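You operate a simulated robot arm through the tools that you are given. There is no shell and no other tool.

You are at the controls of a simulated robot arm. One attempt, no reset.

Task
Set the controls near the table top. At the end: the balancer lever is set to clamped; the balancer arm is set to down; the size gauge button is switched on; the pitch gauge button is switched on; whatever was shut is shut again. Leave all else as you found it, and nothing knocked over. The balancer lever goes to its stop. The balancer arm goes to its stop.

It is judged by the outcome, as a careful person would: the job done as asked, and still so three seconds after it is handed in. It fails if anything else is knocked over, pushed out of place, dropped, spilled or broken.

Robot
A 7-joint arm with a two-finger parallel gripper, fixed in place. Base frame: the origin is on the floor under the middle of its stand, x ahead of it, y to its left, z up; the work surface is at about z = 0.76. Lengths are in m, angles in degrees, forces in N, time in s.
It reaches about 1.479 m from its shoulder. Its first joint turns from -166.0 to 166.0 degrees. Payload 4.4 kg.
The tool frame sits at the grasp point between the pads (the TCP): z along the fingers, y along the line on which they close. The tips reach 0.023 m beyond it. Largest opening 0.094 m; finger width 0.038, thickness 0.01; the body of the gripper, 0.054 by 0.096 m, starts 0.039 m behind the TCP.
Orientation is that of the tool frame in the base frame, as [roll, pitch, yaw] about the fixed x, y, z axes, in that order (R = Rz(yaw) Ry(pitch) Rx(roll)). With the fingers straight down and closing along the base's y, the tool's x points along the base's -x, its y along +y and its z along -z.

Tools
- The arm moves only by the tool drive_tool. Its argument "commands" is a list of rows, each a list of 6 numbers: the shift along the base's x, y, z in units of 25 mm (1.0 is 25 mm), then the turn, a rotation vector about the base's x, y, z in units of 8 degrees (1.0 is 8 degrees). In form: [[tx, ty, tz, ax, ay, az], ...]. A call has 1 to 20 rows; each row shifts and turns the commanded pose from where the row before left it. "claw" is the opening, from 0 (shut) to 1 (fully open), set as the call begins (left out, the last holds). A call with a number of a shift or a turn outside -1 to 1 is refused whole. Rows are played at 5 a second. More than 0.05 m and 8.6 degrees between two rows, or a gripper value outside its range, and nothing of the call is played. Where a pose cannot be reached the arm comes as near as it can. A force on the tool above 40 N (or 10 N above the force at the start of the call, whichever is more), or a blocked arm, ends the call early, and 0.2 s more pass. The fingers move at their own pace (about 0.072 m/s each) and stop on an object; they squeeze with about 28 N. The grip force told is the motor's: it shows also when the fingers shut on nothing. Time passes only in rows, and 0.2 s behind the last, so rows that do not move let the fingers close. It gives the time, the measured TCP pose, the force on the tool (base axes), the opening and the grip force at its end, in the units of the frame above (readings bear some noise), with the torque about the TCP (base axes, N m) and any sound that the robot's microphone picked up, and new pictures: "pictures" is both (left out), scene, wrist or none.
- Cameras (640 x 400 px; columns grow to the right, rows downward): "scene" is fixed at [0.2197, 0.4998, 1.3628]; the picture's right is [0.02, -1.00, 0.00], its down [-0.59, -0.01, -0.81] and it looks along [0.81, 0.02, -0.59] (base axes); focal length 322 px, centre (320, 200). "wrist" rides on the gripper at [0.086, 0.016, -0.074] in the tool frame; the picture's right is [-0.18, 0.98, 0.00], its down [-0.58, -0.11, -0.81] and it looks along [-0.79, -0.15, 0.59] (tool axes); focal length 243 px, centre (320, 200). There is no depth. A picture from a camera that has moved, and an enlarged one, comes with that camera's place and axes in the base frame and with its lens.
- enlarge(camera, box): a new picture of the part [left, top, right, bottom] of that camera's present view, enlarged. It takes no simulated time.
- hand_in(): hands the job in; it is judged then, once.

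Places have to be worked out from the pictures, the camera data and where the tool is seen. Open the gripper and draw the arm clear of the work before you hand the job in, unless the task says otherwise.

The tools are called by a JSON object that holds its "fn" and its "kwargs". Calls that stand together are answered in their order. drive_tool: Moves the arm, as the interface text tells. Its arguments: {"type":"object","properties":{"commands":{"type":"array","items":{"type":"array","items":{"type":"number"}}},"claw":{"type":"number"},"pictures":{"type":"string","enum":["both","scene","wrist","none"]}},"required":["commands"]} The other tools are called the same way: enlarge (camera, box) takes an enlarged picture of a part of a camera's view; hand_in () hands the job in.

At the start:

```text
t: 0.0
tcp_pos: [0.7236, 0.4554, 1.0895]
orientation: [179.9, 0.0, 179.9]
wrist_force: [-0.4, -0.5, 0.2]
wrist_torque: [0.01, -0.03, -0.01]
gripper_width: 0.0942
grip_force: 0.1
```

scene: 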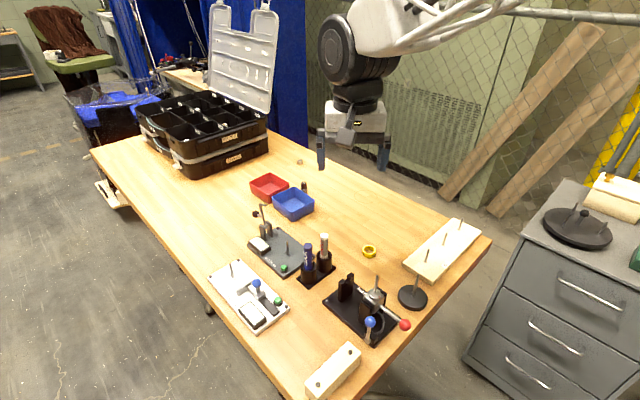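
wrist: 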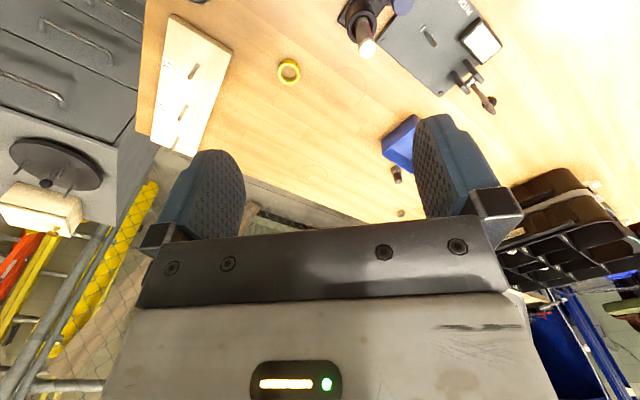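

The scene shows several devices on the table: a grey pitch gauge, a white gauge with a blue lever, and a black balancer with blue and red knobs. I'll enlarge these first.

{"fn": "enlarge", "kwargs": {"camera": "scene", "box": [300, 240, 440, 360]}}

{"fn": "enlarge", "kwargs": {"camera": "scene", "box": [200, 190, 340, 340]}}

{"fn": "enlarge", "kwargs": {"camera": "wrist", "box": [320, 0, 520, 120]}}

```text
3.33 times, centred on (370, 300) of scene
camera zoom: at [0.2197, 0.4998, 1.3628], right [0.02, -1.0, 0.0], down [-0.59, -0.01, -0.81], along [0.81, 0.02, -0.59], focal length 1074 px, centre (153, -133)
```

zoom: 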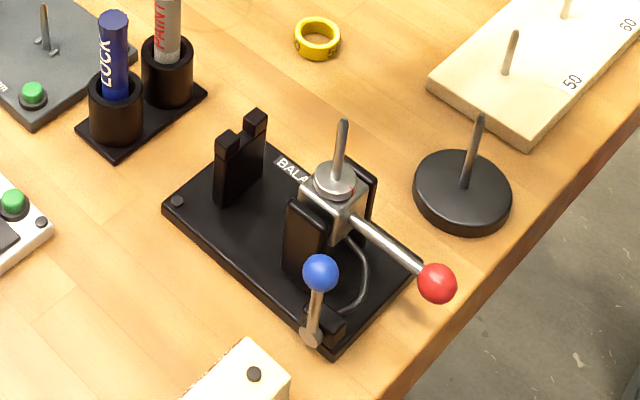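

```text
2.67 times, centred on (270, 265) of scene
camera zoom: at [0.2197, 0.4998, 1.3628], right [0.02, -1.0, 0.0], down [-0.59, -0.01, -0.81], along [0.81, 0.02, -0.59], focal length 860 px, centre (453, 27)
```

zoom: 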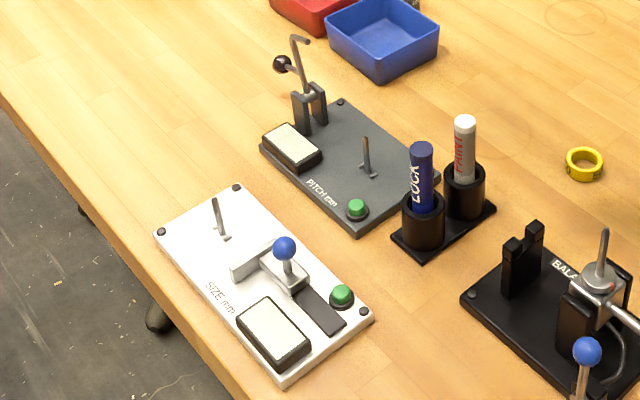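

```text
3.20 times, centred on (420, 60) of wrist
camera zoom: at [0.6374, 0.4716, 1.1643], right [0.18, 0.98, 0.0], down [0.58, -0.11, 0.81], along [0.79, -0.15, -0.59], focal length 776 px, centre (0, 648)
```

zoom: 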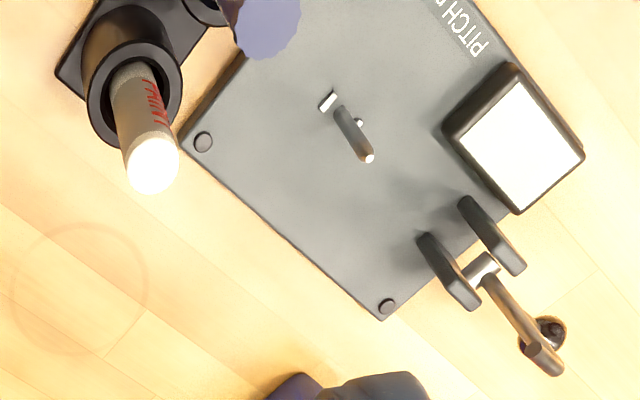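

I judge the balancer base to be near (0.63, 0.42), the size button near (0.64, 0.60) and the pitch button near (0.73, 0.60). I'll back the arm toward -x, staying high, so the wrist camera can look at the balancer up close.

{"fn": "drive_tool", "kwargs": {"commands": [[-1, 0, 0, 0, 0, 0], [-1, 0, 0, 0, 0, 0], [-1, 0, 0, 0, 0, 0], [-1, 0, 0, 0, 0, 0], [-1, 0, 0, 0, 0, 0], [-1, 0, 0, 0, 0, 0], [-1, 0, -0.3, 0, 0, 0], [-1, 0, -0.5, 0, 0, 0], [-1, 0, -0.5, 0, 0, 0], [-1, 0, -0.5, 0, 0, 0]], "claw": 0}}

```text
t: 2.2
tcp_pos: [0.4734, 0.4576, 1.0464]
orientation: [-180.0, 0.1, -179.9]
wrist_force: [-0.2, 0.6, 0.3]
wrist_torque: [0.0, -0.03, 0.02]
gripper_width: 0.0
grip_force: 27.7
camera wrist: at [0.3877, 0.4736, 1.1208], right [0.18, 0.98, 0.0], down [0.58, -0.11, 0.81], along [0.79, -0.15, -0.59], focal length 243 px, centre (320, 200)
```

scene: 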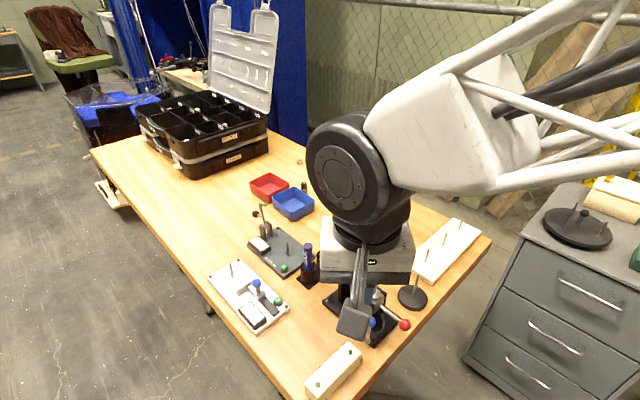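
wrist: 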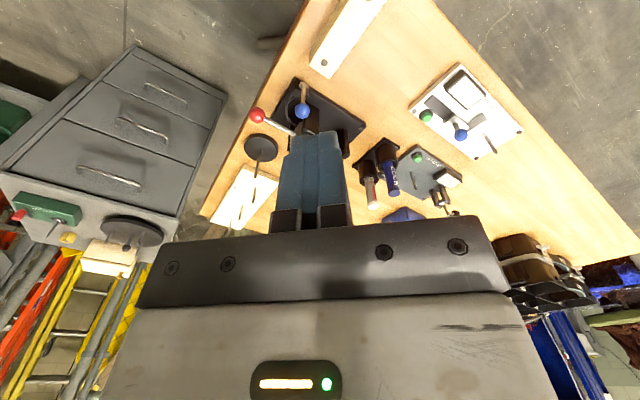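

The balancer is visible above the fingers in the wrist view (upside-down). I'll enlarge it.

{"fn": "enlarge", "kwargs": {"camera": "wrist", "box": [230, 60, 390, 160]}}

{"fn": "enlarge", "kwargs": {"camera": "wrist", "box": [380, 50, 540, 200]}}

```text
4.00 times, centred on (310, 110) of wrist
camera zoom: at [0.3877, 0.4736, 1.1208], right [0.18, 0.98, 0.0], down [0.58, -0.11, 0.81], along [0.79, -0.15, -0.59], focal length 970 px, centre (360, 560)
```

zoom: 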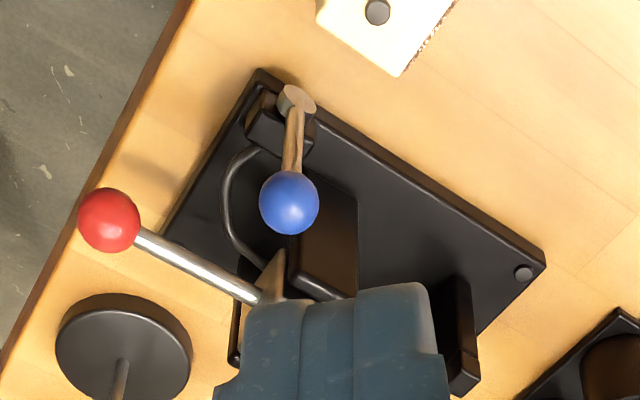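

```text
2.67 times, centred on (460, 125) of wrist
camera zoom: at [0.3877, 0.4736, 1.1208], right [0.18, 0.98, 0.0], down [0.58, -0.11, 0.81], along [0.79, -0.15, -0.59], focal length 647 px, centre (-53, 400)
```

zoom: 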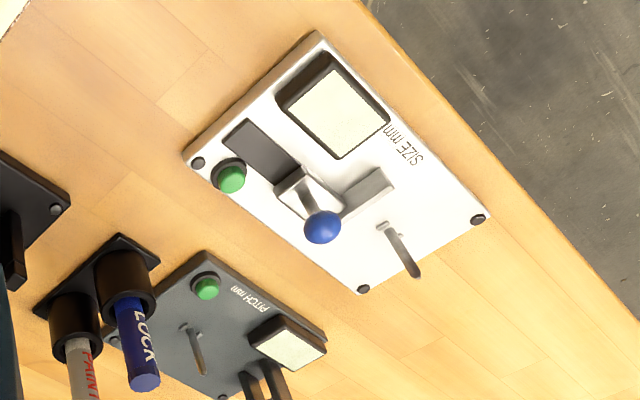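

The balancer lever (blue ball at roughly (0.55, 0.42, 0.87)) stands upright and pivots on a side disc. The arm handle (red ball at roughly (0.567, 0.353, 0.83)) is horizontal. I need a side view, so I'll turn the wrist -45° about z and open the fingers to see between them.

{"fn": "drive_tool", "kwargs": {"commands": [[0.3, 0.5, -0.3, 0, 0, -0.94], [0.3, 0.5, -0.3, 0, 0, -0.94], [0.3, 0.5, -0.3, 0, 0, -0.94], [0.3, 0.5, -0.3, 0, 0, -0.94], [0.3, 0.5, -0.3, 0, 0, -0.94], [0.3, 0.5, -0.3, 0, 0, -0.94]], "claw": 1}}

```text
t: 3.6
tcp_pos: [0.5185, 0.5314, 1.001]
orientation: [179.9, 0.0, 134.8]
wrist_force: [1.1, 0.7, -0.1]
wrist_torque: [0.01, 0.02, 0.01]
gripper_width: 0.094
grip_force: 0.1
camera wrist: at [0.4695, 0.6039, 1.0742], right [0.83, 0.56, 0.0], down [0.33, -0.49, 0.81], along [0.45, -0.67, -0.59], focal length 243 px, centre (320, 200)
```

scene: 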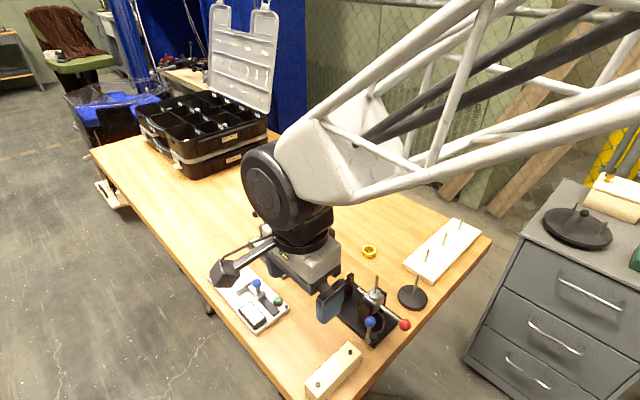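
wrist: 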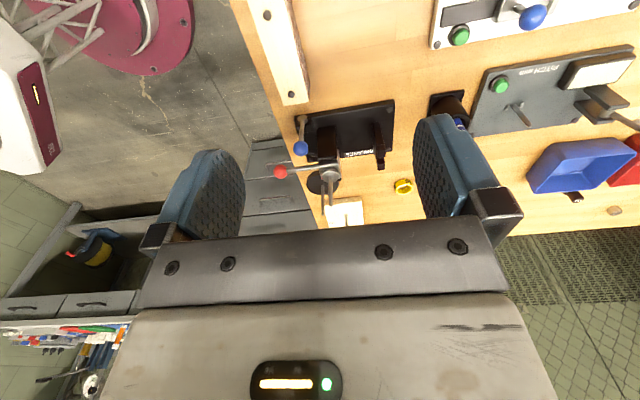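

{"fn": "enlarge", "kwargs": {"camera": "wrist", "box": [260, 80, 420, 220]}}

```text
2.86 times, centred on (340, 150) of wrist
camera zoom: at [0.4695, 0.6039, 1.0742], right [0.83, 0.56, 0.0], down [0.33, -0.49, 0.81], along [0.45, -0.67, -0.59], focal length 693 px, centre (263, 343)
```

zoom: 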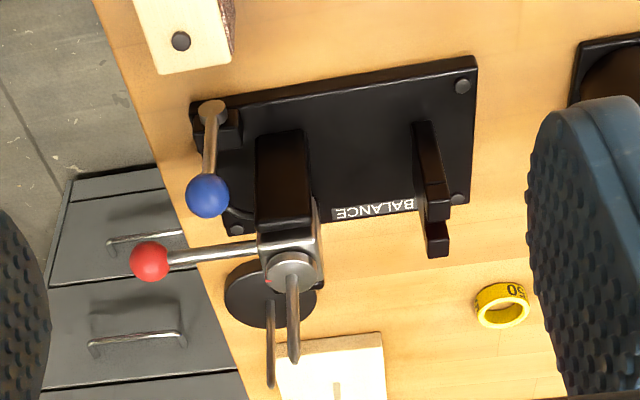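

This view confirms that the arm block hinges between the uprights, its spindle is vertical, and a fork stands on the far end to receive the spindle. So "down" should mean swinging the red handle up about 90° until the spindle lies in the fork. I'll turn to yaw -135° above the red ball to inspect from the handle side.

{"fn": "drive_tool", "kwargs": {"commands": [[0.17, -0.6, 0, 0, 0, 0.94], [0.17, -0.6, 0, 0, 0, 0.94], [0.17, -0.6, 0, 0, 0, 0.94], [0.17, -0.6, 0, 0, 0, 0.94], [0.17, -0.6, 0, 0, 0, 0.94], [0.17, -0.6, 0, 0, 0, 0.94], [0.17, -0.6, -0.2, 0, 0, 0.94], [0.17, -0.6, -0.2, 0, 0, 0.94], [0.17, -0.6, -0.2, 0, 0, 0.94], [0.17, -0.6, -0.2, 0, 0, 0.94], [0.17, -0.6, -0.2, 0, 0, 0.94], [0.17, -0.6, -0.2, 0, 0, 0.94]], "claw": 1}}

```text
t: 6.2
tcp_pos: [0.57, 0.3482, 0.9713]
orientation: [-179.9, 0.0, -134.7]
wrist_force: [-0.3, -0.4, 0.3]
wrist_torque: [0.0, 0.01, 0.0]
gripper_width: 0.094
grip_force: 0.0
camera wrist: at [0.498, 0.2988, 1.0446], right [-0.57, 0.82, 0.0], down [0.49, 0.34, 0.81], along [0.66, 0.46, -0.59], focal length 243 px, centre (320, 200)
```

scene: 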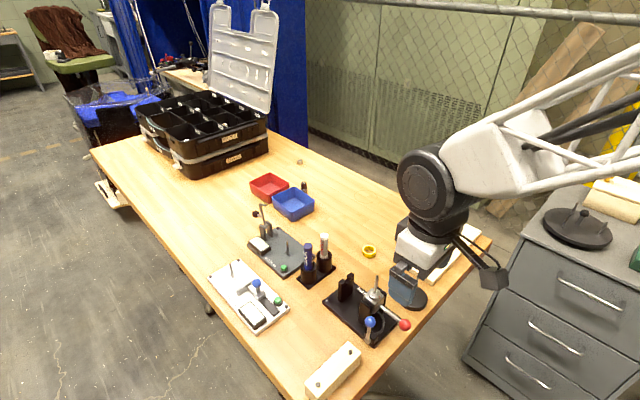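
wrist: 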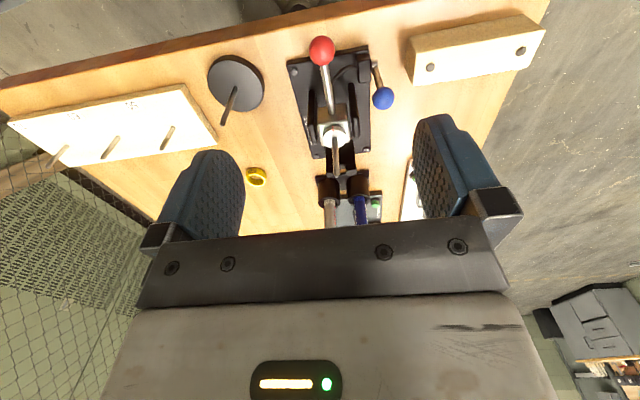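

{"fn": "enlarge", "kwargs": {"camera": "wrist", "box": [270, 20, 420, 190]}}

{"fn": "enlarge", "kwargs": {"camera": "scene", "box": [335, 280, 415, 350]}}

```text
2.35 times, centred on (345, 105) of wrist
camera zoom: at [0.498, 0.2988, 1.0446], right [-0.57, 0.82, 0.0], down [0.49, 0.34, 0.81], along [0.66, 0.46, -0.59], focal length 571 px, centre (261, 424)
```

zoom: 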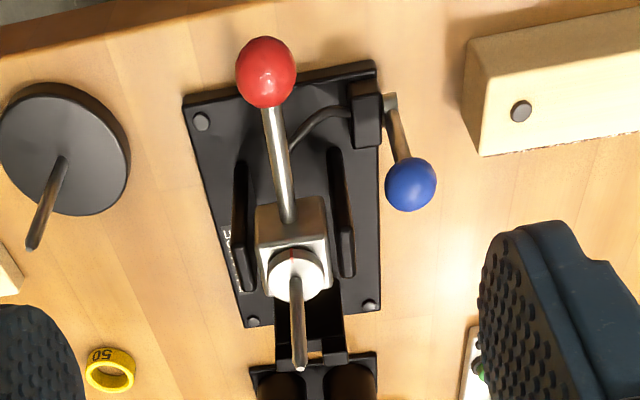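

```text
5.71 times, centred on (375, 315) of scene
camera zoom: at [0.2197, 0.4998, 1.3628], right [0.02, -1.0, 0.0], down [-0.59, -0.01, -0.81], along [0.81, 0.02, -0.59], focal length 1842 px, centre (6, -457)
```

zoom: 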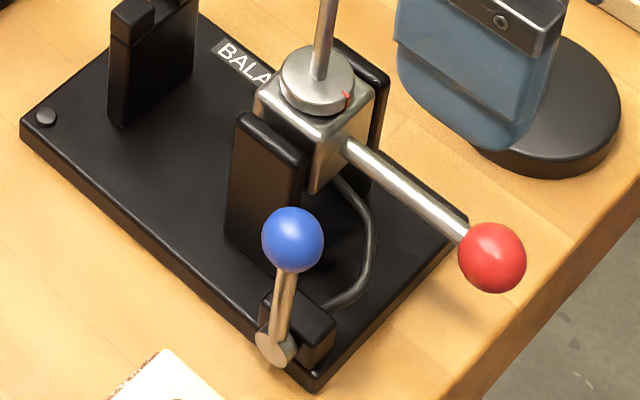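

The red ball is confirmed at roughly (0.568, 0.351, 0.828) and the arm hinge at about (0.617, 0.405, 0.828), with its axis across the plate along (0.71, -0.71). I'll lower the partly open gripper to straddle the red ball, stopping just above it first.

{"fn": "drive_tool", "kwargs": {"commands": [[-0.1, 0.1, -1, 0, 0, 0], [0, 0, -1, 0, 0, 0], [0, 0, -1, 0, 0, 0], [0, 0, -1, 0, 0, 0], [0, 0, -0.7, 0, 0, 0]], "claw": 0.65}}

```text
t: 7.4
tcp_pos: [0.5659, 0.3517, 0.854]
orientation: [179.9, 0.0, -134.7]
wrist_force: [0.9, 0.2, 0.8]
wrist_torque: [0.01, 0.0, -0.04]
gripper_width: 0.0612
grip_force: 0.1
camera wrist: at [0.494, 0.3025, 0.9279], right [-0.57, 0.82, 0.0], down [0.49, 0.34, 0.81], along [0.66, 0.46, -0.59], focal length 243 px, centre (320, 200)
```

scene: 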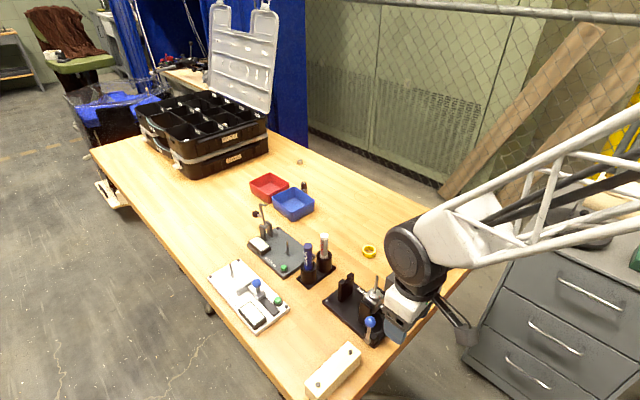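
wrist: 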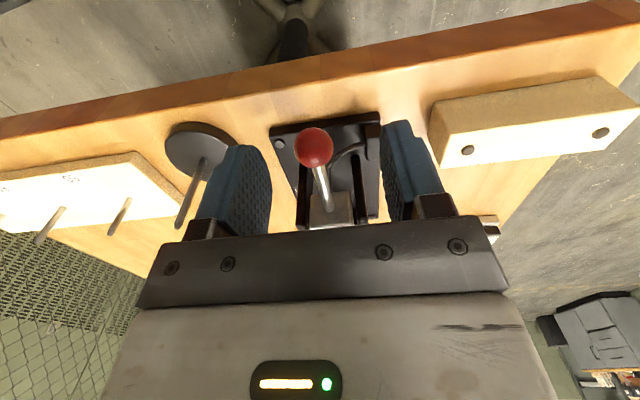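

The red ball is centred between the fingers, again at about (0.568, 0.350). I'll lower to z of about 0.828 and close on the ball.

{"fn": "drive_tool", "kwargs": {"commands": [[0.06, 0, -0.5, 0, 0, 0], [0, 0, -0.54, 0, 0, 0]], "pictures": "wrist"}}

{"fn": "drive_tool", "kwargs": {"commands": [[0, 0, 0, 0, 0, 0], [0, 0, 0, 0, 0, 0], [0, 0, 0, 0, 0, 0]], "claw": 0}}

```text
t: 8.0
tcp_pos: [0.5677, 0.3524, 0.8258]
orientation: [180.0, 0.1, -134.9]
wrist_force: [-0.6, -0.6, -0.3]
wrist_torque: [-0.01, -0.01, 0.02]
gripper_width: 0.0613
grip_force: 0.1
camera wrist: at [0.4955, 0.3031, 0.9009], right [-0.57, 0.82, 0.0], down [0.49, 0.34, 0.81], along [0.66, 0.46, -0.59], focal length 243 px, centre (320, 200)
```

wrist: 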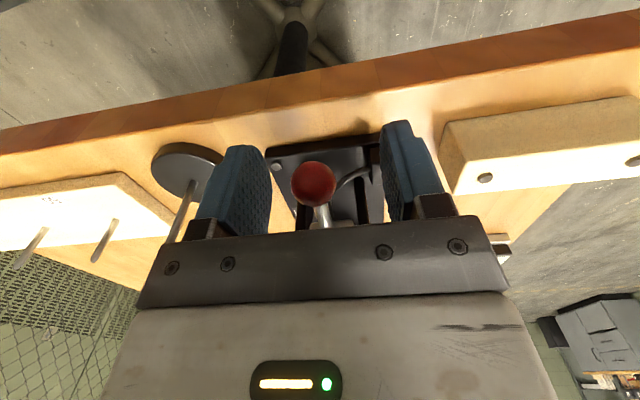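

```text
t: 8.6
tcp_pos: [0.5689, 0.35, 0.8271]
orientation: [-179.9, 0.1, -135.0]
wrist_force: [25.9, -26.0, -4.0]
wrist_torque: [-0.24, 0.25, -0.02]
gripper_width: 0.0216
grip_force: 28.2
stopped in row 3: the force on the tool passed its limit at 49 N (the readings are from after the stop); the commanded pose is now the measured one
camera wrist: at [0.4975, 0.301, 0.9008], right [-0.56, 0.83, 0.0], down [0.49, 0.33, 0.81], along [0.67, 0.46, -0.59], focal length 243 px, centre (320, 200)
```

scene: 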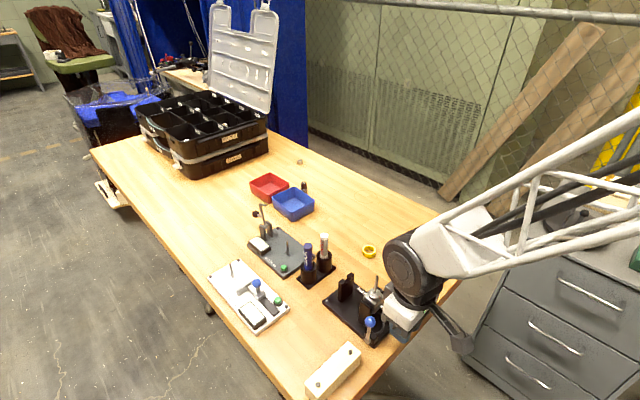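
wrist: 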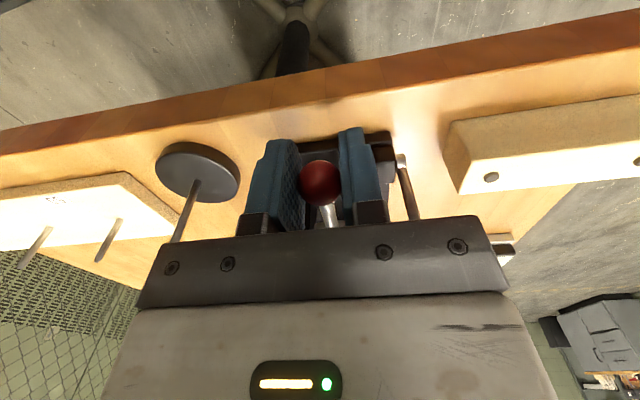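

The fingers hold the ball (0.0216 m wide), but there is a side load of about 36 N along +e2 (0.71, -0.71). I'll ease the gripper slightly that way to relieve it.

{"fn": "drive_tool", "kwargs": {"commands": [[0.03, -0.03, 0, 0, 0, 0], [0.03, -0.03, 0, 0, 0, 0]], "pictures": "none"}}

```text
t: 9.2
tcp_pos: [0.5702, 0.3501, 0.8254]
orientation: [-180.0, -0.2, -134.9]
wrist_force: [12.5, 3.8, -9.5]
wrist_torque: [-0.49, 0.52, 0.03]
gripper_width: 0.0215
grip_force: 45.1
```

The side load is mostly gone. I'll start swinging the handle up along an arc of about 0.072 m radius, with the first 20° done gently while I watch the force.

{"fn": "drive_tool", "kwargs": {"commands": [[0.01, 0.01, 0.25, 0, 0, 0], [0.02, 0.02, 0.25, 0, 0, 0], [0.04, 0.04, 0.245, 0, 0, 0], [0.053, 0.054, 0.24, 0, 0, 0]]}}

```text
t: 10.2
tcp_pos: [0.5728, 0.3541, 0.8521]
orientation: [-180.0, 0.0, -134.9]
wrist_force: [-6.1, -9.4, -13.9]
wrist_torque: [-0.91, 0.91, -0.01]
gripper_width: 0.0218
grip_force: 44.7
camera wrist: at [0.5003, 0.3035, 0.9261], right [-0.57, 0.82, 0.0], down [0.49, 0.34, 0.81], along [0.67, 0.46, -0.59], focal length 243 px, centre (320, 200)
```

scene: 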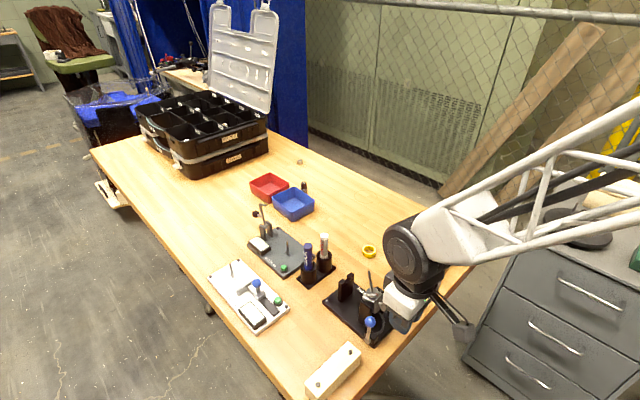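
wrist: 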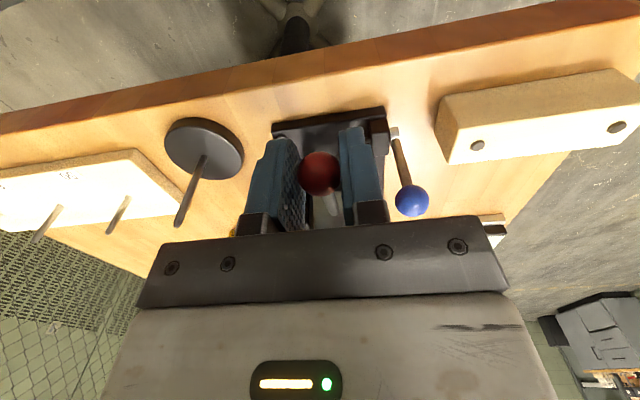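

The arm swings freely: the spindle is tilting toward the fork, and forces are moderate. I'll go on along the arc for the next 20°.

{"fn": "drive_tool", "kwargs": {"commands": [[0.055, 0.055, 0.244, 0, 0, 0], [0.07, 0.072, 0.232, 0, 0, 0], [0.084, 0.086, 0.22, 0, 0, 0], [0.095, 0.097, 0.208, 0, 0, 0]]}}

```text
t: 11.2
tcp_pos: [0.5802, 0.3607, 0.8731]
orientation: [-179.9, -0.1, -134.9]
wrist_force: [-19.5, 8.7, -13.8]
wrist_torque: [-0.76, 0.95, -0.08]
gripper_width: 0.022
grip_force: 44.6
camera wrist: at [0.5083, 0.3114, 0.9472], right [-0.57, 0.82, 0.0], down [0.49, 0.34, 0.81], along [0.67, 0.46, -0.59], focal length 243 px, centre (320, 200)
```

scene: 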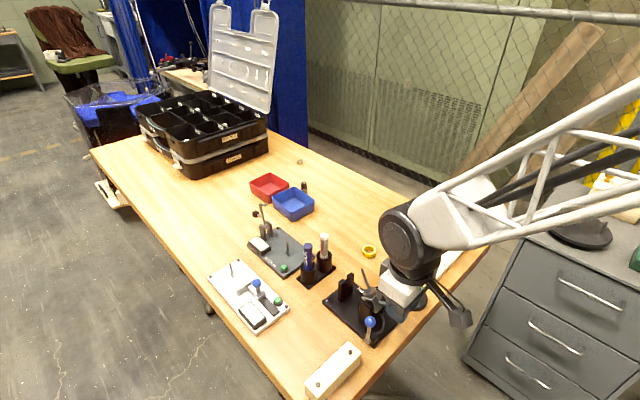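
wrist: 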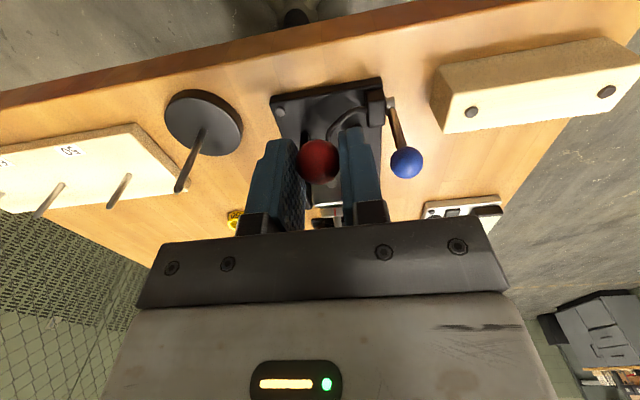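

It's about 42° up, and the scene shows the spindle tilting to match. There is a 20 N sideways load toward -e2, so I'll correct about 1 mm that way and bend the path slightly toward +y while continuing to about 62°.

{"fn": "drive_tool", "kwargs": {"commands": [[0.08, 0.165, 0.18, 0, 0, 0], [0.12, 0.146, 0.164, 0, 0, 0], [0.13, 0.155, 0.144, 0, 0, 0], [0.138, 0.161, 0.128, 0, 0, 0]]}}

```text
t: 12.2
tcp_pos: [0.5933, 0.3753, 0.8892]
orientation: [-179.9, 0.1, -134.8]
wrist_force: [3.8, -14.6, 4.0]
wrist_torque: [-0.24, 0.03, 0.2]
gripper_width: 0.0213
grip_force: 45.4
stopped in row 4: the force on the tool passed its limit at 57 N (the readings are from after the stop); the commanded pose is now the measured one
camera wrist: at [0.5215, 0.325, 0.963], right [-0.57, 0.82, 0.0], down [0.49, 0.34, 0.81], along [0.67, 0.46, -0.59], focal length 243 px, centre (320, 200)
```

scene: 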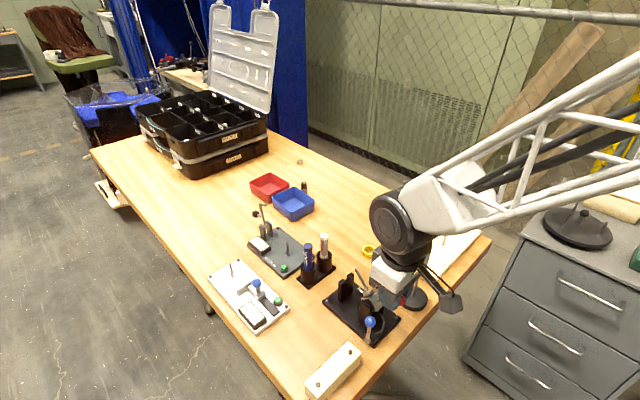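
wrist: 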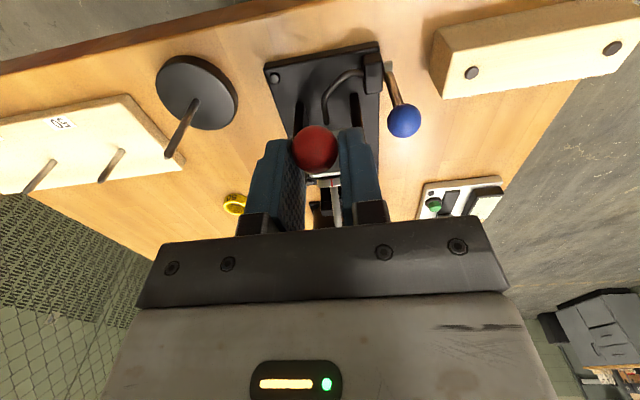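

A force peak ended the move, and the ball seems to have slipped about 15 mm toward the fingertips. I'll zoom in to see where the arm stands now.

{"fn": "enlarge", "kwargs": {"camera": "scene", "box": [325, 255, 435, 345]}}

{"fn": "enlarge", "kwargs": {"camera": "wrist", "box": [240, 30, 440, 240]}}

```text
4.44 times, centred on (380, 300) of scene
camera zoom: at [0.2197, 0.4998, 1.3628], right [0.02, -1.0, 0.0], down [-0.59, -0.01, -0.81], along [0.81, 0.02, -0.59], focal length 1433 px, centre (53, -244)
```

zoom: 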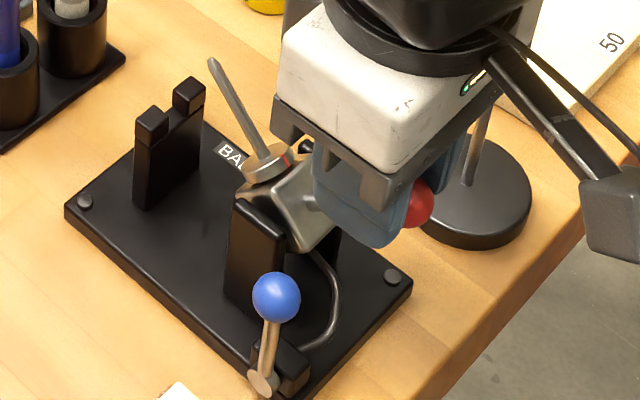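

```text
1.90 times, centred on (340, 135) of wrist
camera zoom: at [0.5215, 0.325, 0.963], right [-0.57, 0.82, 0.0], down [0.49, 0.34, 0.81], along [0.67, 0.46, -0.59], focal length 462 px, centre (282, 324)
```

zoom: 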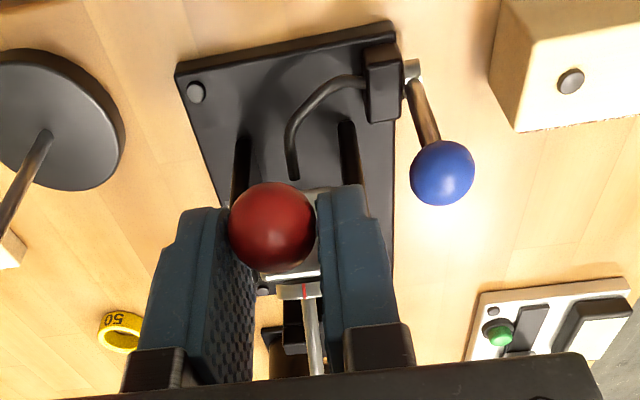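

The spindle shows the arm at about 43°, with the ball at the +e1 edge of the pads, so it slipped rather than hit a stop. I'll open the fingers slightly and see whether the arm stays put.

{"fn": "drive_tool", "kwargs": {"commands": [[0, 0, 0, 0, 0, 0], [0, 0, 0, 0, 0, 0]], "claw": 0.45}}

{"fn": "enlarge", "kwargs": {"camera": "scene", "box": [325, 255, 435, 345]}}

```text
t: 12.8
tcp_pos: [0.5927, 0.3756, 0.8895]
orientation: [-179.9, 0.1, -134.8]
wrist_force: [-0.6, -0.2, 0.0]
wrist_torque: [-0.02, -0.03, -0.01]
gripper_width: 0.0425
grip_force: 0.1
camera wrist: at [0.5213, 0.3254, 0.9628], right [-0.57, 0.82, 0.0], down [0.49, 0.33, 0.81], along [0.67, 0.46, -0.59], focal length 243 px, centre (320, 200)
```

scene: 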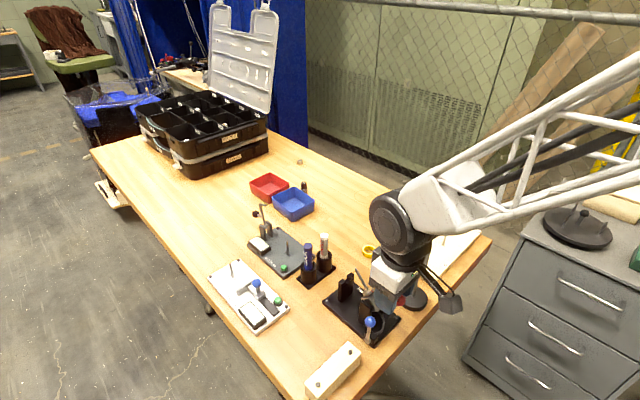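
wrist: 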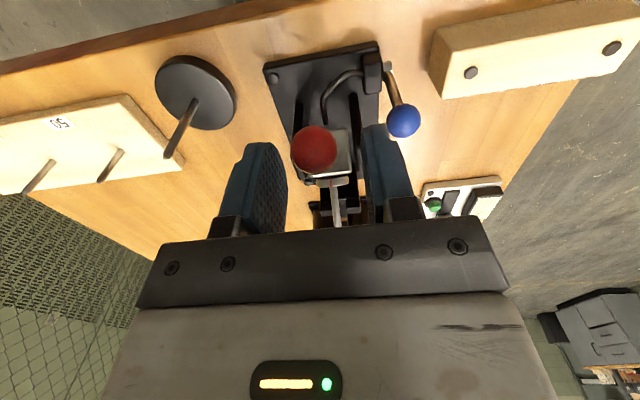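

```text
4.44 times, centred on (380, 300) of scene
camera zoom: at [0.2197, 0.4998, 1.3628], right [0.02, -1.0, 0.0], down [-0.59, -0.01, -0.81], along [0.81, 0.02, -0.59], focal length 1433 px, centre (53, -244)
```

zoom: 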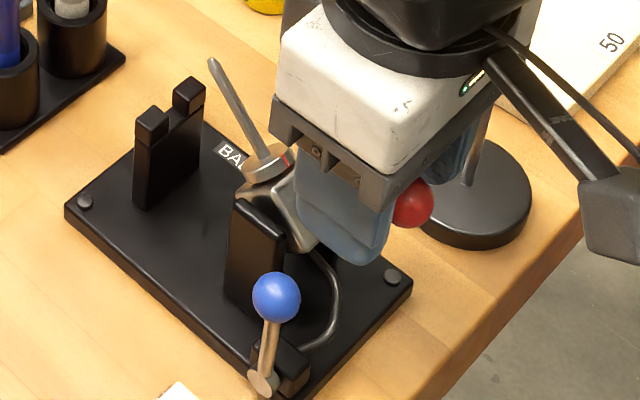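

The arm holds its place by friction. I'll slide the open fingers out past the ball to its +e1 side, then narrow them to about 12 mm so the ball nests in the gap and I can push it toward -e1.

{"fn": "drive_tool", "kwargs": {"commands": [[0.085, -0.085, 0, 0, 0, 0], [-0.36, -0.37, 0, 0, 0, 0], [-0.36, -0.37, 0, 0, 0, 0], [-0.36, -0.37, 0, 0, 0, 0], [-0.36, -0.37, 0, 0, 0, 0]], "pictures": "none"}}

{"fn": "drive_tool", "kwargs": {"commands": [[0, 0, 0, 0, 0, 0], [0, 0, 0, 0, 0, 0]], "claw": 0.13}}

{"fn": "enlarge", "kwargs": {"camera": "scene", "box": [325, 255, 435, 345]}}

```text
t: 14.0
tcp_pos: [0.559, 0.3353, 0.8893]
orientation: [-179.9, 0.2, -134.9]
wrist_force: [0.1, -1.5, -0.3]
wrist_torque: [0.01, -0.01, 0.0]
gripper_width: 0.042
grip_force: 0.1
```

```text
t: 14.6
tcp_pos: [0.5599, 0.3347, 0.8885]
orientation: [-179.9, 0.1, -134.8]
wrist_force: [-0.4, -0.6, 0.3]
wrist_torque: [0.01, 0.02, 0.03]
gripper_width: 0.0123
grip_force: 0.0
camera wrist: at [0.4877, 0.2859, 0.9625], right [-0.57, 0.82, 0.0], down [0.49, 0.33, 0.81], along [0.67, 0.46, -0.59], focal length 243 px, centre (320, 200)
```

scene: 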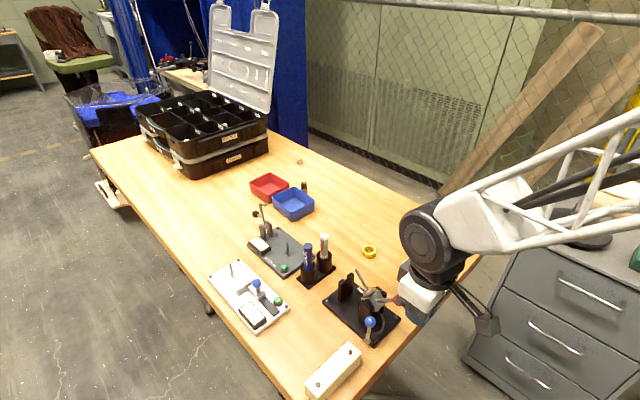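
wrist: 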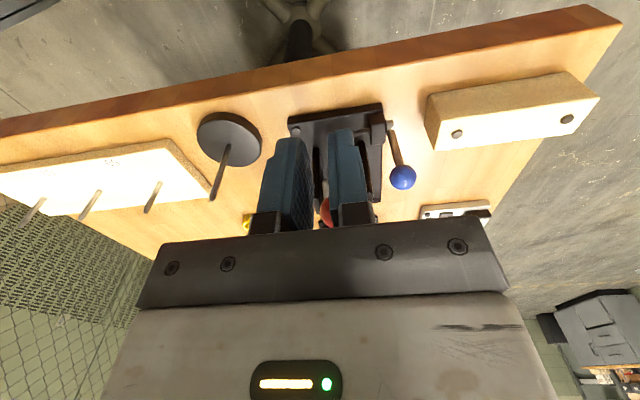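

```text
4.44 times, centred on (380, 300) of scene
camera zoom: at [0.2197, 0.4998, 1.3628], right [0.02, -1.0, 0.0], down [-0.59, -0.01, -0.81], along [0.81, 0.02, -0.59], focal length 1433 px, centre (53, -244)
```

zoom: 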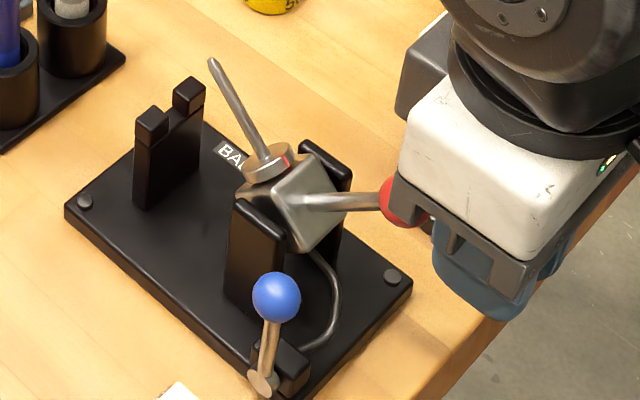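

The arm stays at about 43°, and the ball lies about 37 mm ahead of the TCP along -e1. I'll push it inward and upward to about 63°, watching the force.

{"fn": "drive_tool", "kwargs": {"commands": [[0.16, 0.29, 0, 0, 0, 0], [0.127, 0.136, 0.168, 0, 0, 0], [0.127, 0.136, 0.168, 0, 0, 0], [0.144, 0.155, 0.134, 0, 0, 0], [0.144, 0.155, 0.134, 0, 0, 0]]}}

{"fn": "enlarge", "kwargs": {"camera": "scene", "box": [325, 255, 435, 345]}}

```text
t: 15.8
tcp_pos: [0.5777, 0.3581, 0.9038]
orientation: [-179.9, 0.2, -134.9]
wrist_force: [0.5, 0.9, 0.1]
wrist_torque: [-0.04, 0.01, 0.0]
gripper_width: 0.0123
grip_force: 0.1
camera wrist: at [0.5064, 0.3082, 0.9778], right [-0.57, 0.82, 0.0], down [0.49, 0.33, 0.81], along [0.67, 0.46, -0.59], focal length 243 px, centre (320, 200)
```

scene: 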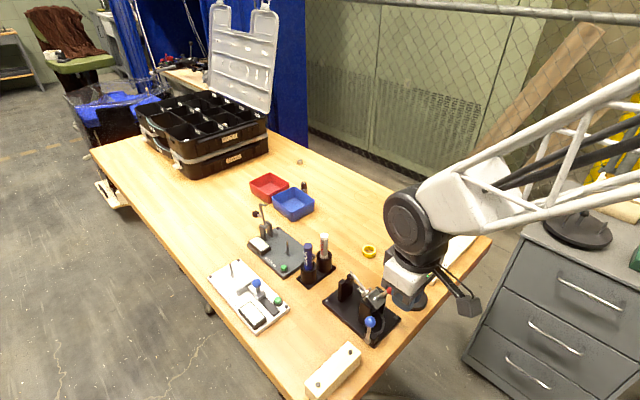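
wrist: 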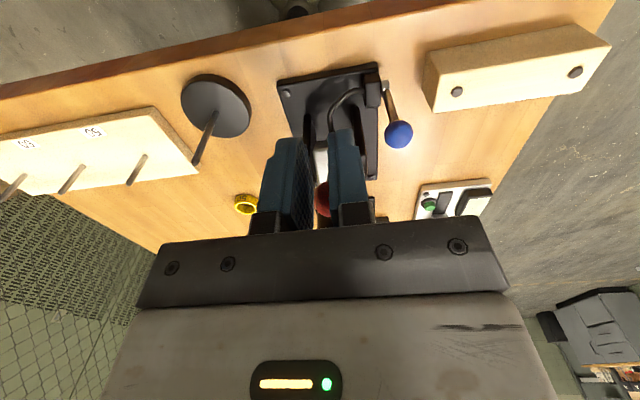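

```text
4.44 times, centred on (380, 300) of scene
camera zoom: at [0.2197, 0.4998, 1.3628], right [0.02, -1.0, 0.0], down [-0.59, -0.01, -0.81], along [0.81, 0.02, -0.59], focal length 1433 px, centre (53, -244)
```

zoom: 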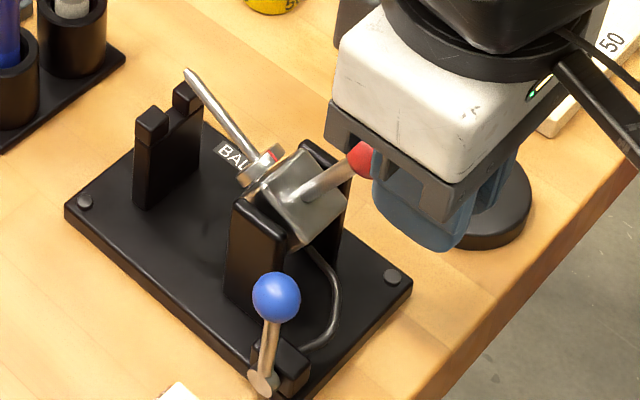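

The arm is now at about 63° with almost no force, and the spindle is heading into the fork. I'll push on toward 83°.

{"fn": "drive_tool", "kwargs": {"commands": [[0.158, 0.17, 0.094, 0, 0, 0], [0.158, 0.17, 0.094, 0, 0, 0], [0.167, 0.18, 0.052, 0, 0, 0], [0.167, 0.18, 0.052, 0, 0, 0]]}}

{"fn": "enlarge", "kwargs": {"camera": "scene", "box": [325, 255, 435, 345]}}

```text
t: 16.8
tcp_pos: [0.5951, 0.3753, 0.9122]
orientation: [-179.8, 0.0, -134.9]
wrist_force: [-0.2, -0.2, 0.0]
wrist_torque: [0.0, -0.02, 0.02]
gripper_width: 0.0119
grip_force: 0.0
camera wrist: at [0.5226, 0.3257, 0.9849], right [-0.57, 0.82, 0.0], down [0.49, 0.33, 0.81], along [0.67, 0.46, -0.59], focal length 243 px, centre (320, 200)
```

scene: 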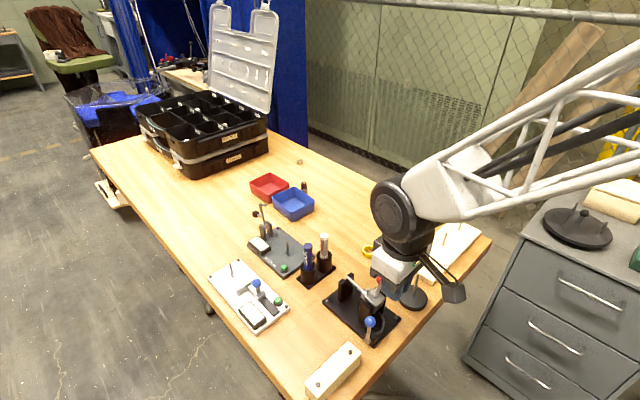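
wrist: 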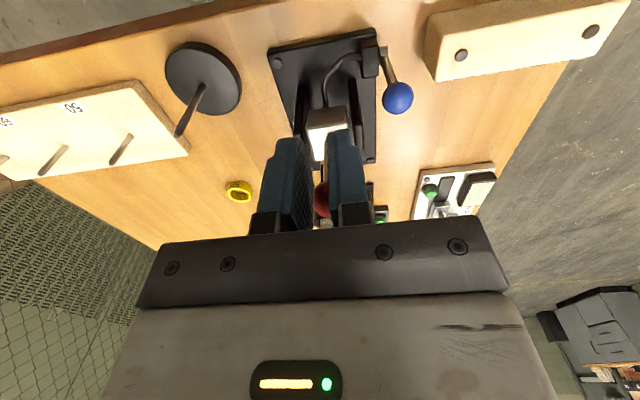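

```text
4.44 times, centred on (380, 300) of scene
camera zoom: at [0.2197, 0.4998, 1.3628], right [0.02, -1.0, 0.0], down [-0.59, -0.01, -0.81], along [0.81, 0.02, -0.59], focal length 1433 px, centre (53, -244)
```

zoom: 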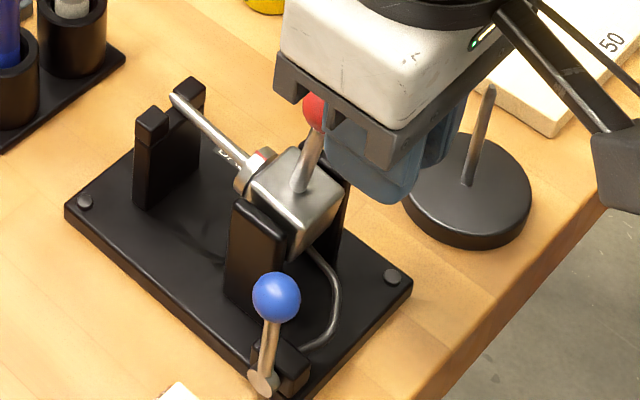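

The spindle is just entering the fork. I'll keep pushing in small steps until the stop shows up as a force.

{"fn": "drive_tool", "kwargs": {"commands": [[0.12, 0.128, 0.015, 0, 0, 0], [0.12, 0.128, 0.005, 0, 0, 0], [0.08, 0.085, 0, 0, 0, 0], [0.08, 0.085, 0, 0, 0, 0]]}}

{"fn": "enlarge", "kwargs": {"camera": "scene", "box": [325, 255, 435, 345]}}

```text
t: 17.8
tcp_pos: [0.6026, 0.3851, 0.9113]
orientation: [-180.0, -0.1, -135.0]
wrist_force: [-9.3, -18.6, 0.5]
wrist_torque: [-0.17, 0.16, -0.27]
gripper_width: 0.015
grip_force: 2.9
camera wrist: at [0.5305, 0.335, 0.9849], right [-0.57, 0.82, 0.0], down [0.49, 0.34, 0.81], along [0.67, 0.46, -0.59], focal length 243 px, centre (320, 200)
```

scene: 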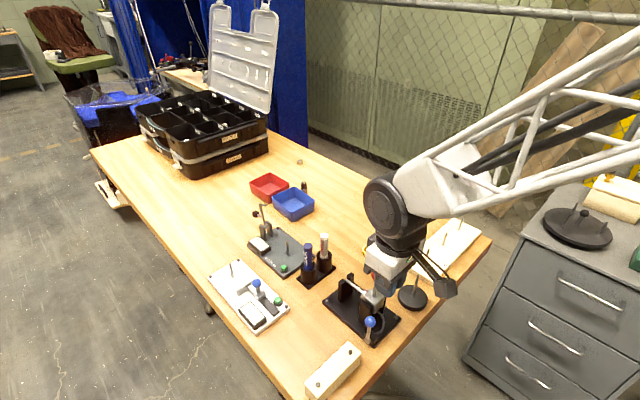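
wrist: 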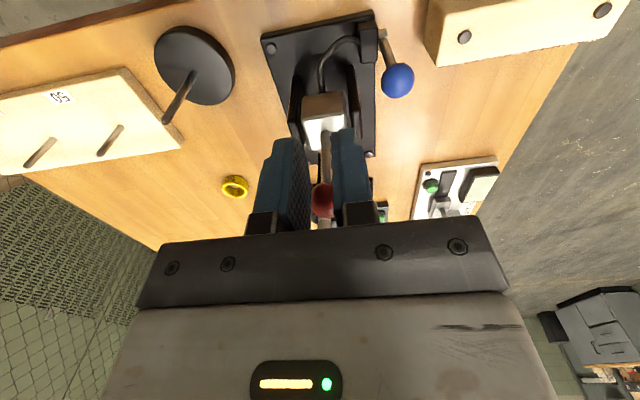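

```text
4.44 times, centred on (380, 300) of scene
camera zoom: at [0.2197, 0.4998, 1.3628], right [0.02, -1.0, 0.0], down [-0.59, -0.01, -0.81], along [0.81, 0.02, -0.59], focal length 1433 px, centre (53, -244)
```

zoom: 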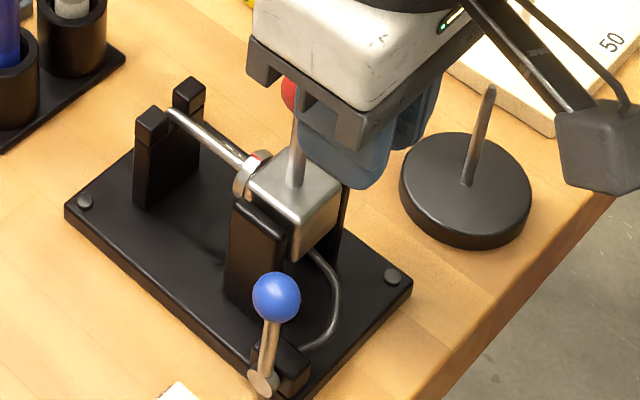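

The spindle now lies in the fork, and there's about 20 N pushing back, so it is at or very near the stop. I'll press another 2 mm to confirm it's solid.

{"fn": "drive_tool", "kwargs": {"commands": [[0.03, 0.035, 0, 0, 0, 0], [0.03, 0.035, 0, 0, 0, 0], [0, 0, 0, 0, 0, 0]], "pictures": "none"}}

{"fn": "enlarge", "kwargs": {"camera": "scene", "box": [335, 265, 400, 325]}}

```text
t: 18.6
tcp_pos: [0.6042, 0.3867, 0.9111]
orientation: [-179.9, 0.1, -135.0]
wrist_force: [-0.2, -27.5, -7.2]
wrist_torque: [-0.33, 0.19, -0.61]
gripper_width: 0.0209
grip_force: 10.3
```

```text
6.67 times, centred on (368, 295) of scene
camera zoom: at [0.2197, 0.4998, 1.3628], right [0.02, -1.0, 0.0], down [-0.59, -0.01, -0.81], along [0.81, 0.02, -0.59], focal length 2149 px, centre (3, -433)
```

zoom: 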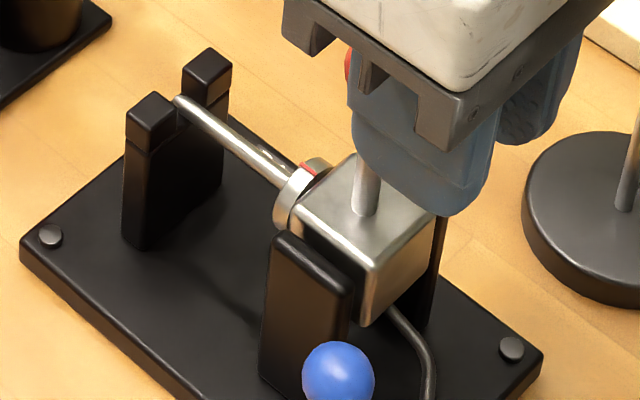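

The block has settled against its stop (the fingers are being wedged open by the ball while the arm no longer moves). I'll open the fingers and back off along +e1 and up, then check that the arm stays down.

{"fn": "drive_tool", "kwargs": {"commands": [[0, 0, 0, 0, 0, 0], [0, 0, 0, 0, 0, 0], [-0.4, -0.41, 0.1, 0, 0, 0], [-0.5, -0.51, 0.3, 0, 0, 0], [-0.5, -0.5, 0.8, 0, 0, 0], [-0.3, -0.3, 1, 0, 0, 0], [0, 0, 1, 0, 0, 0]], "claw": 0.5}}

{"fn": "enlarge", "kwargs": {"camera": "scene", "box": [325, 255, 435, 345]}}

{"fn": "enlarge", "kwargs": {"camera": "wrist", "box": [250, 20, 430, 200]}}

```text
t: 20.2
tcp_pos: [0.5654, 0.3448, 0.9938]
orientation: [-179.9, 0.0, -134.9]
wrist_force: [0.0, -0.7, -0.5]
wrist_torque: [0.0, 0.0, 0.02]
gripper_width: 0.0471
grip_force: 0.0
camera wrist: at [0.4915, 0.2944, 1.0682], right [-0.57, 0.82, 0.0], down [0.49, 0.33, 0.81], along [0.67, 0.46, -0.59], focal length 243 px, centre (320, 200)
```

scene: 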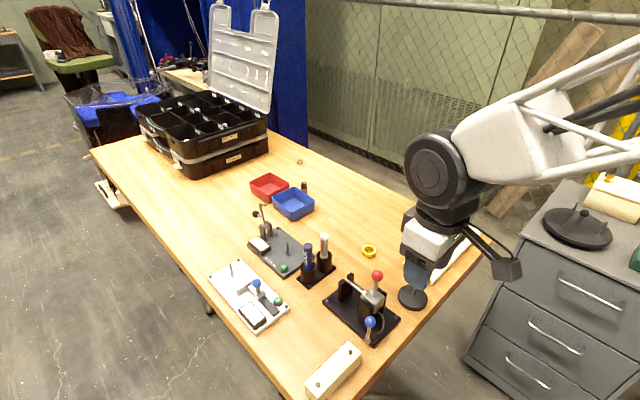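
wrist: 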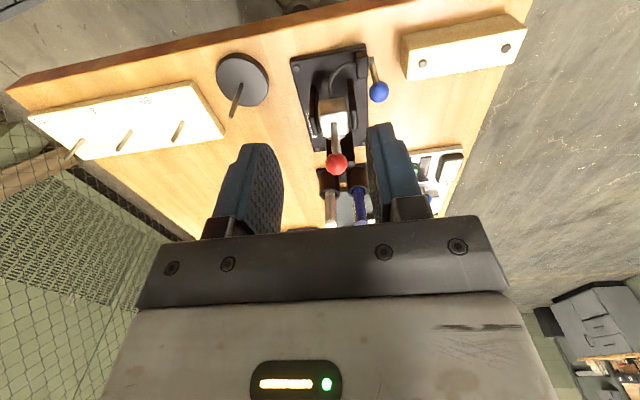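

```text
4.44 times, centred on (380, 300) of scene
camera zoom: at [0.2197, 0.4998, 1.3628], right [0.02, -1.0, 0.0], down [-0.59, -0.01, -0.81], along [0.81, 0.02, -0.59], focal length 1433 px, centre (53, -244)
```

zoom: 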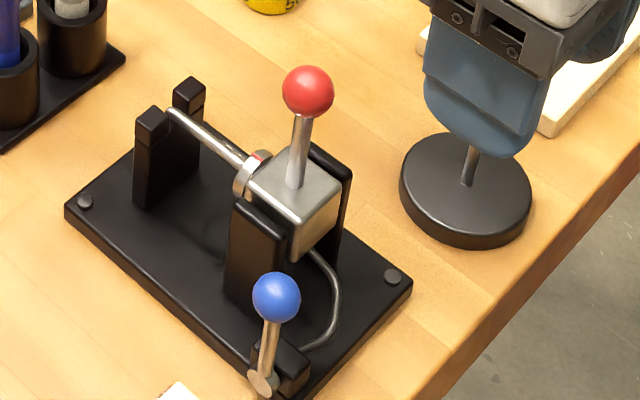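

```text
2.22 times, centred on (340, 110) of wrist
camera zoom: at [0.4915, 0.2944, 1.0682], right [-0.57, 0.82, 0.0], down [0.49, 0.33, 0.81], along [0.67, 0.46, -0.59], focal length 539 px, centre (276, 400)
```

zoom: 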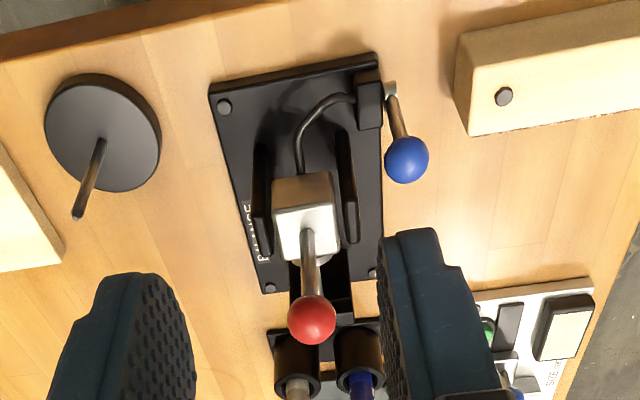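

The arm stays down with the spindle in the fork. Next is the lever. I'll turn the gripper to yaw +135° (closing along the lever's swing direction) and hover over the blue ball at about (0.564, 0.418, 0.841), offset slightly away from the uprights.

{"fn": "drive_tool", "kwargs": {"commands": [[-0.018, 0.257, 0, 0, 0, -0.94], [-0.018, 0.257, 0, 0, 0, -0.94], [-0.018, 0.257, 0, 0, 0, -0.94], [-0.018, 0.257, 0, 0, 0, -0.94], [-0.018, 0.257, 0, 0, 0, -0.94], [-0.018, 0.257, 0, 0, 0, -0.94], [-0.018, 0.257, 0, 0, 0, -0.94], [-0.018, 0.257, 0, 0, 0, -0.94], [-0.018, 0.257, 0, 0, 0, -0.94], [-0.018, 0.257, 0, 0, 0, -0.94], [-0.018, 0.257, 0, 0, 0, -0.94], [-0.018, 0.257, 0, 0, 0, -0.94]], "claw": 0.5}}

{"fn": "enlarge", "kwargs": {"camera": "wrist", "box": [220, 20, 440, 240]}}

```text
t: 22.8
tcp_pos: [0.5585, 0.4229, 0.9931]
orientation: [-179.9, 0.2, 134.7]
wrist_force: [-0.3, 0.3, 0.0]
wrist_torque: [0.03, 0.0, -0.01]
gripper_width: 0.0468
grip_force: 0.2
camera wrist: at [0.5093, 0.4949, 1.0659], right [0.83, 0.56, 0.0], down [0.33, -0.49, 0.81], along [0.45, -0.67, -0.59], focal length 243 px, centre (320, 200)
```

scene: 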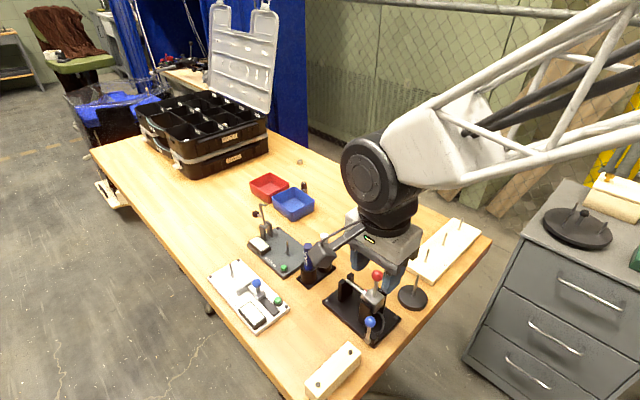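
wrist: 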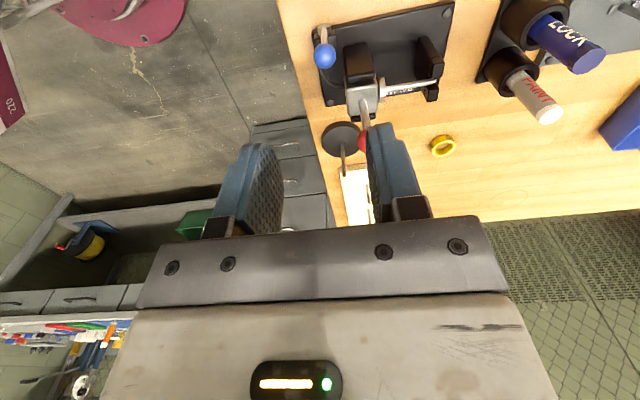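

```text
1.82 times, centred on (330, 130) of wrist
camera zoom: at [0.5093, 0.4949, 1.0659], right [0.83, 0.56, 0.0], down [0.33, -0.49, 0.81], along [0.45, -0.67, -0.59], focal length 441 px, centre (302, 327)
```

zoom: 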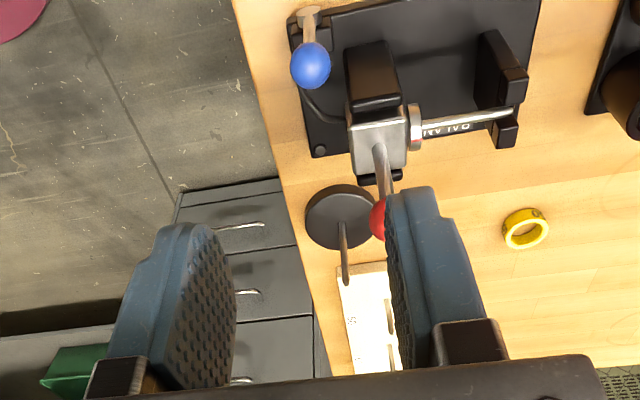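

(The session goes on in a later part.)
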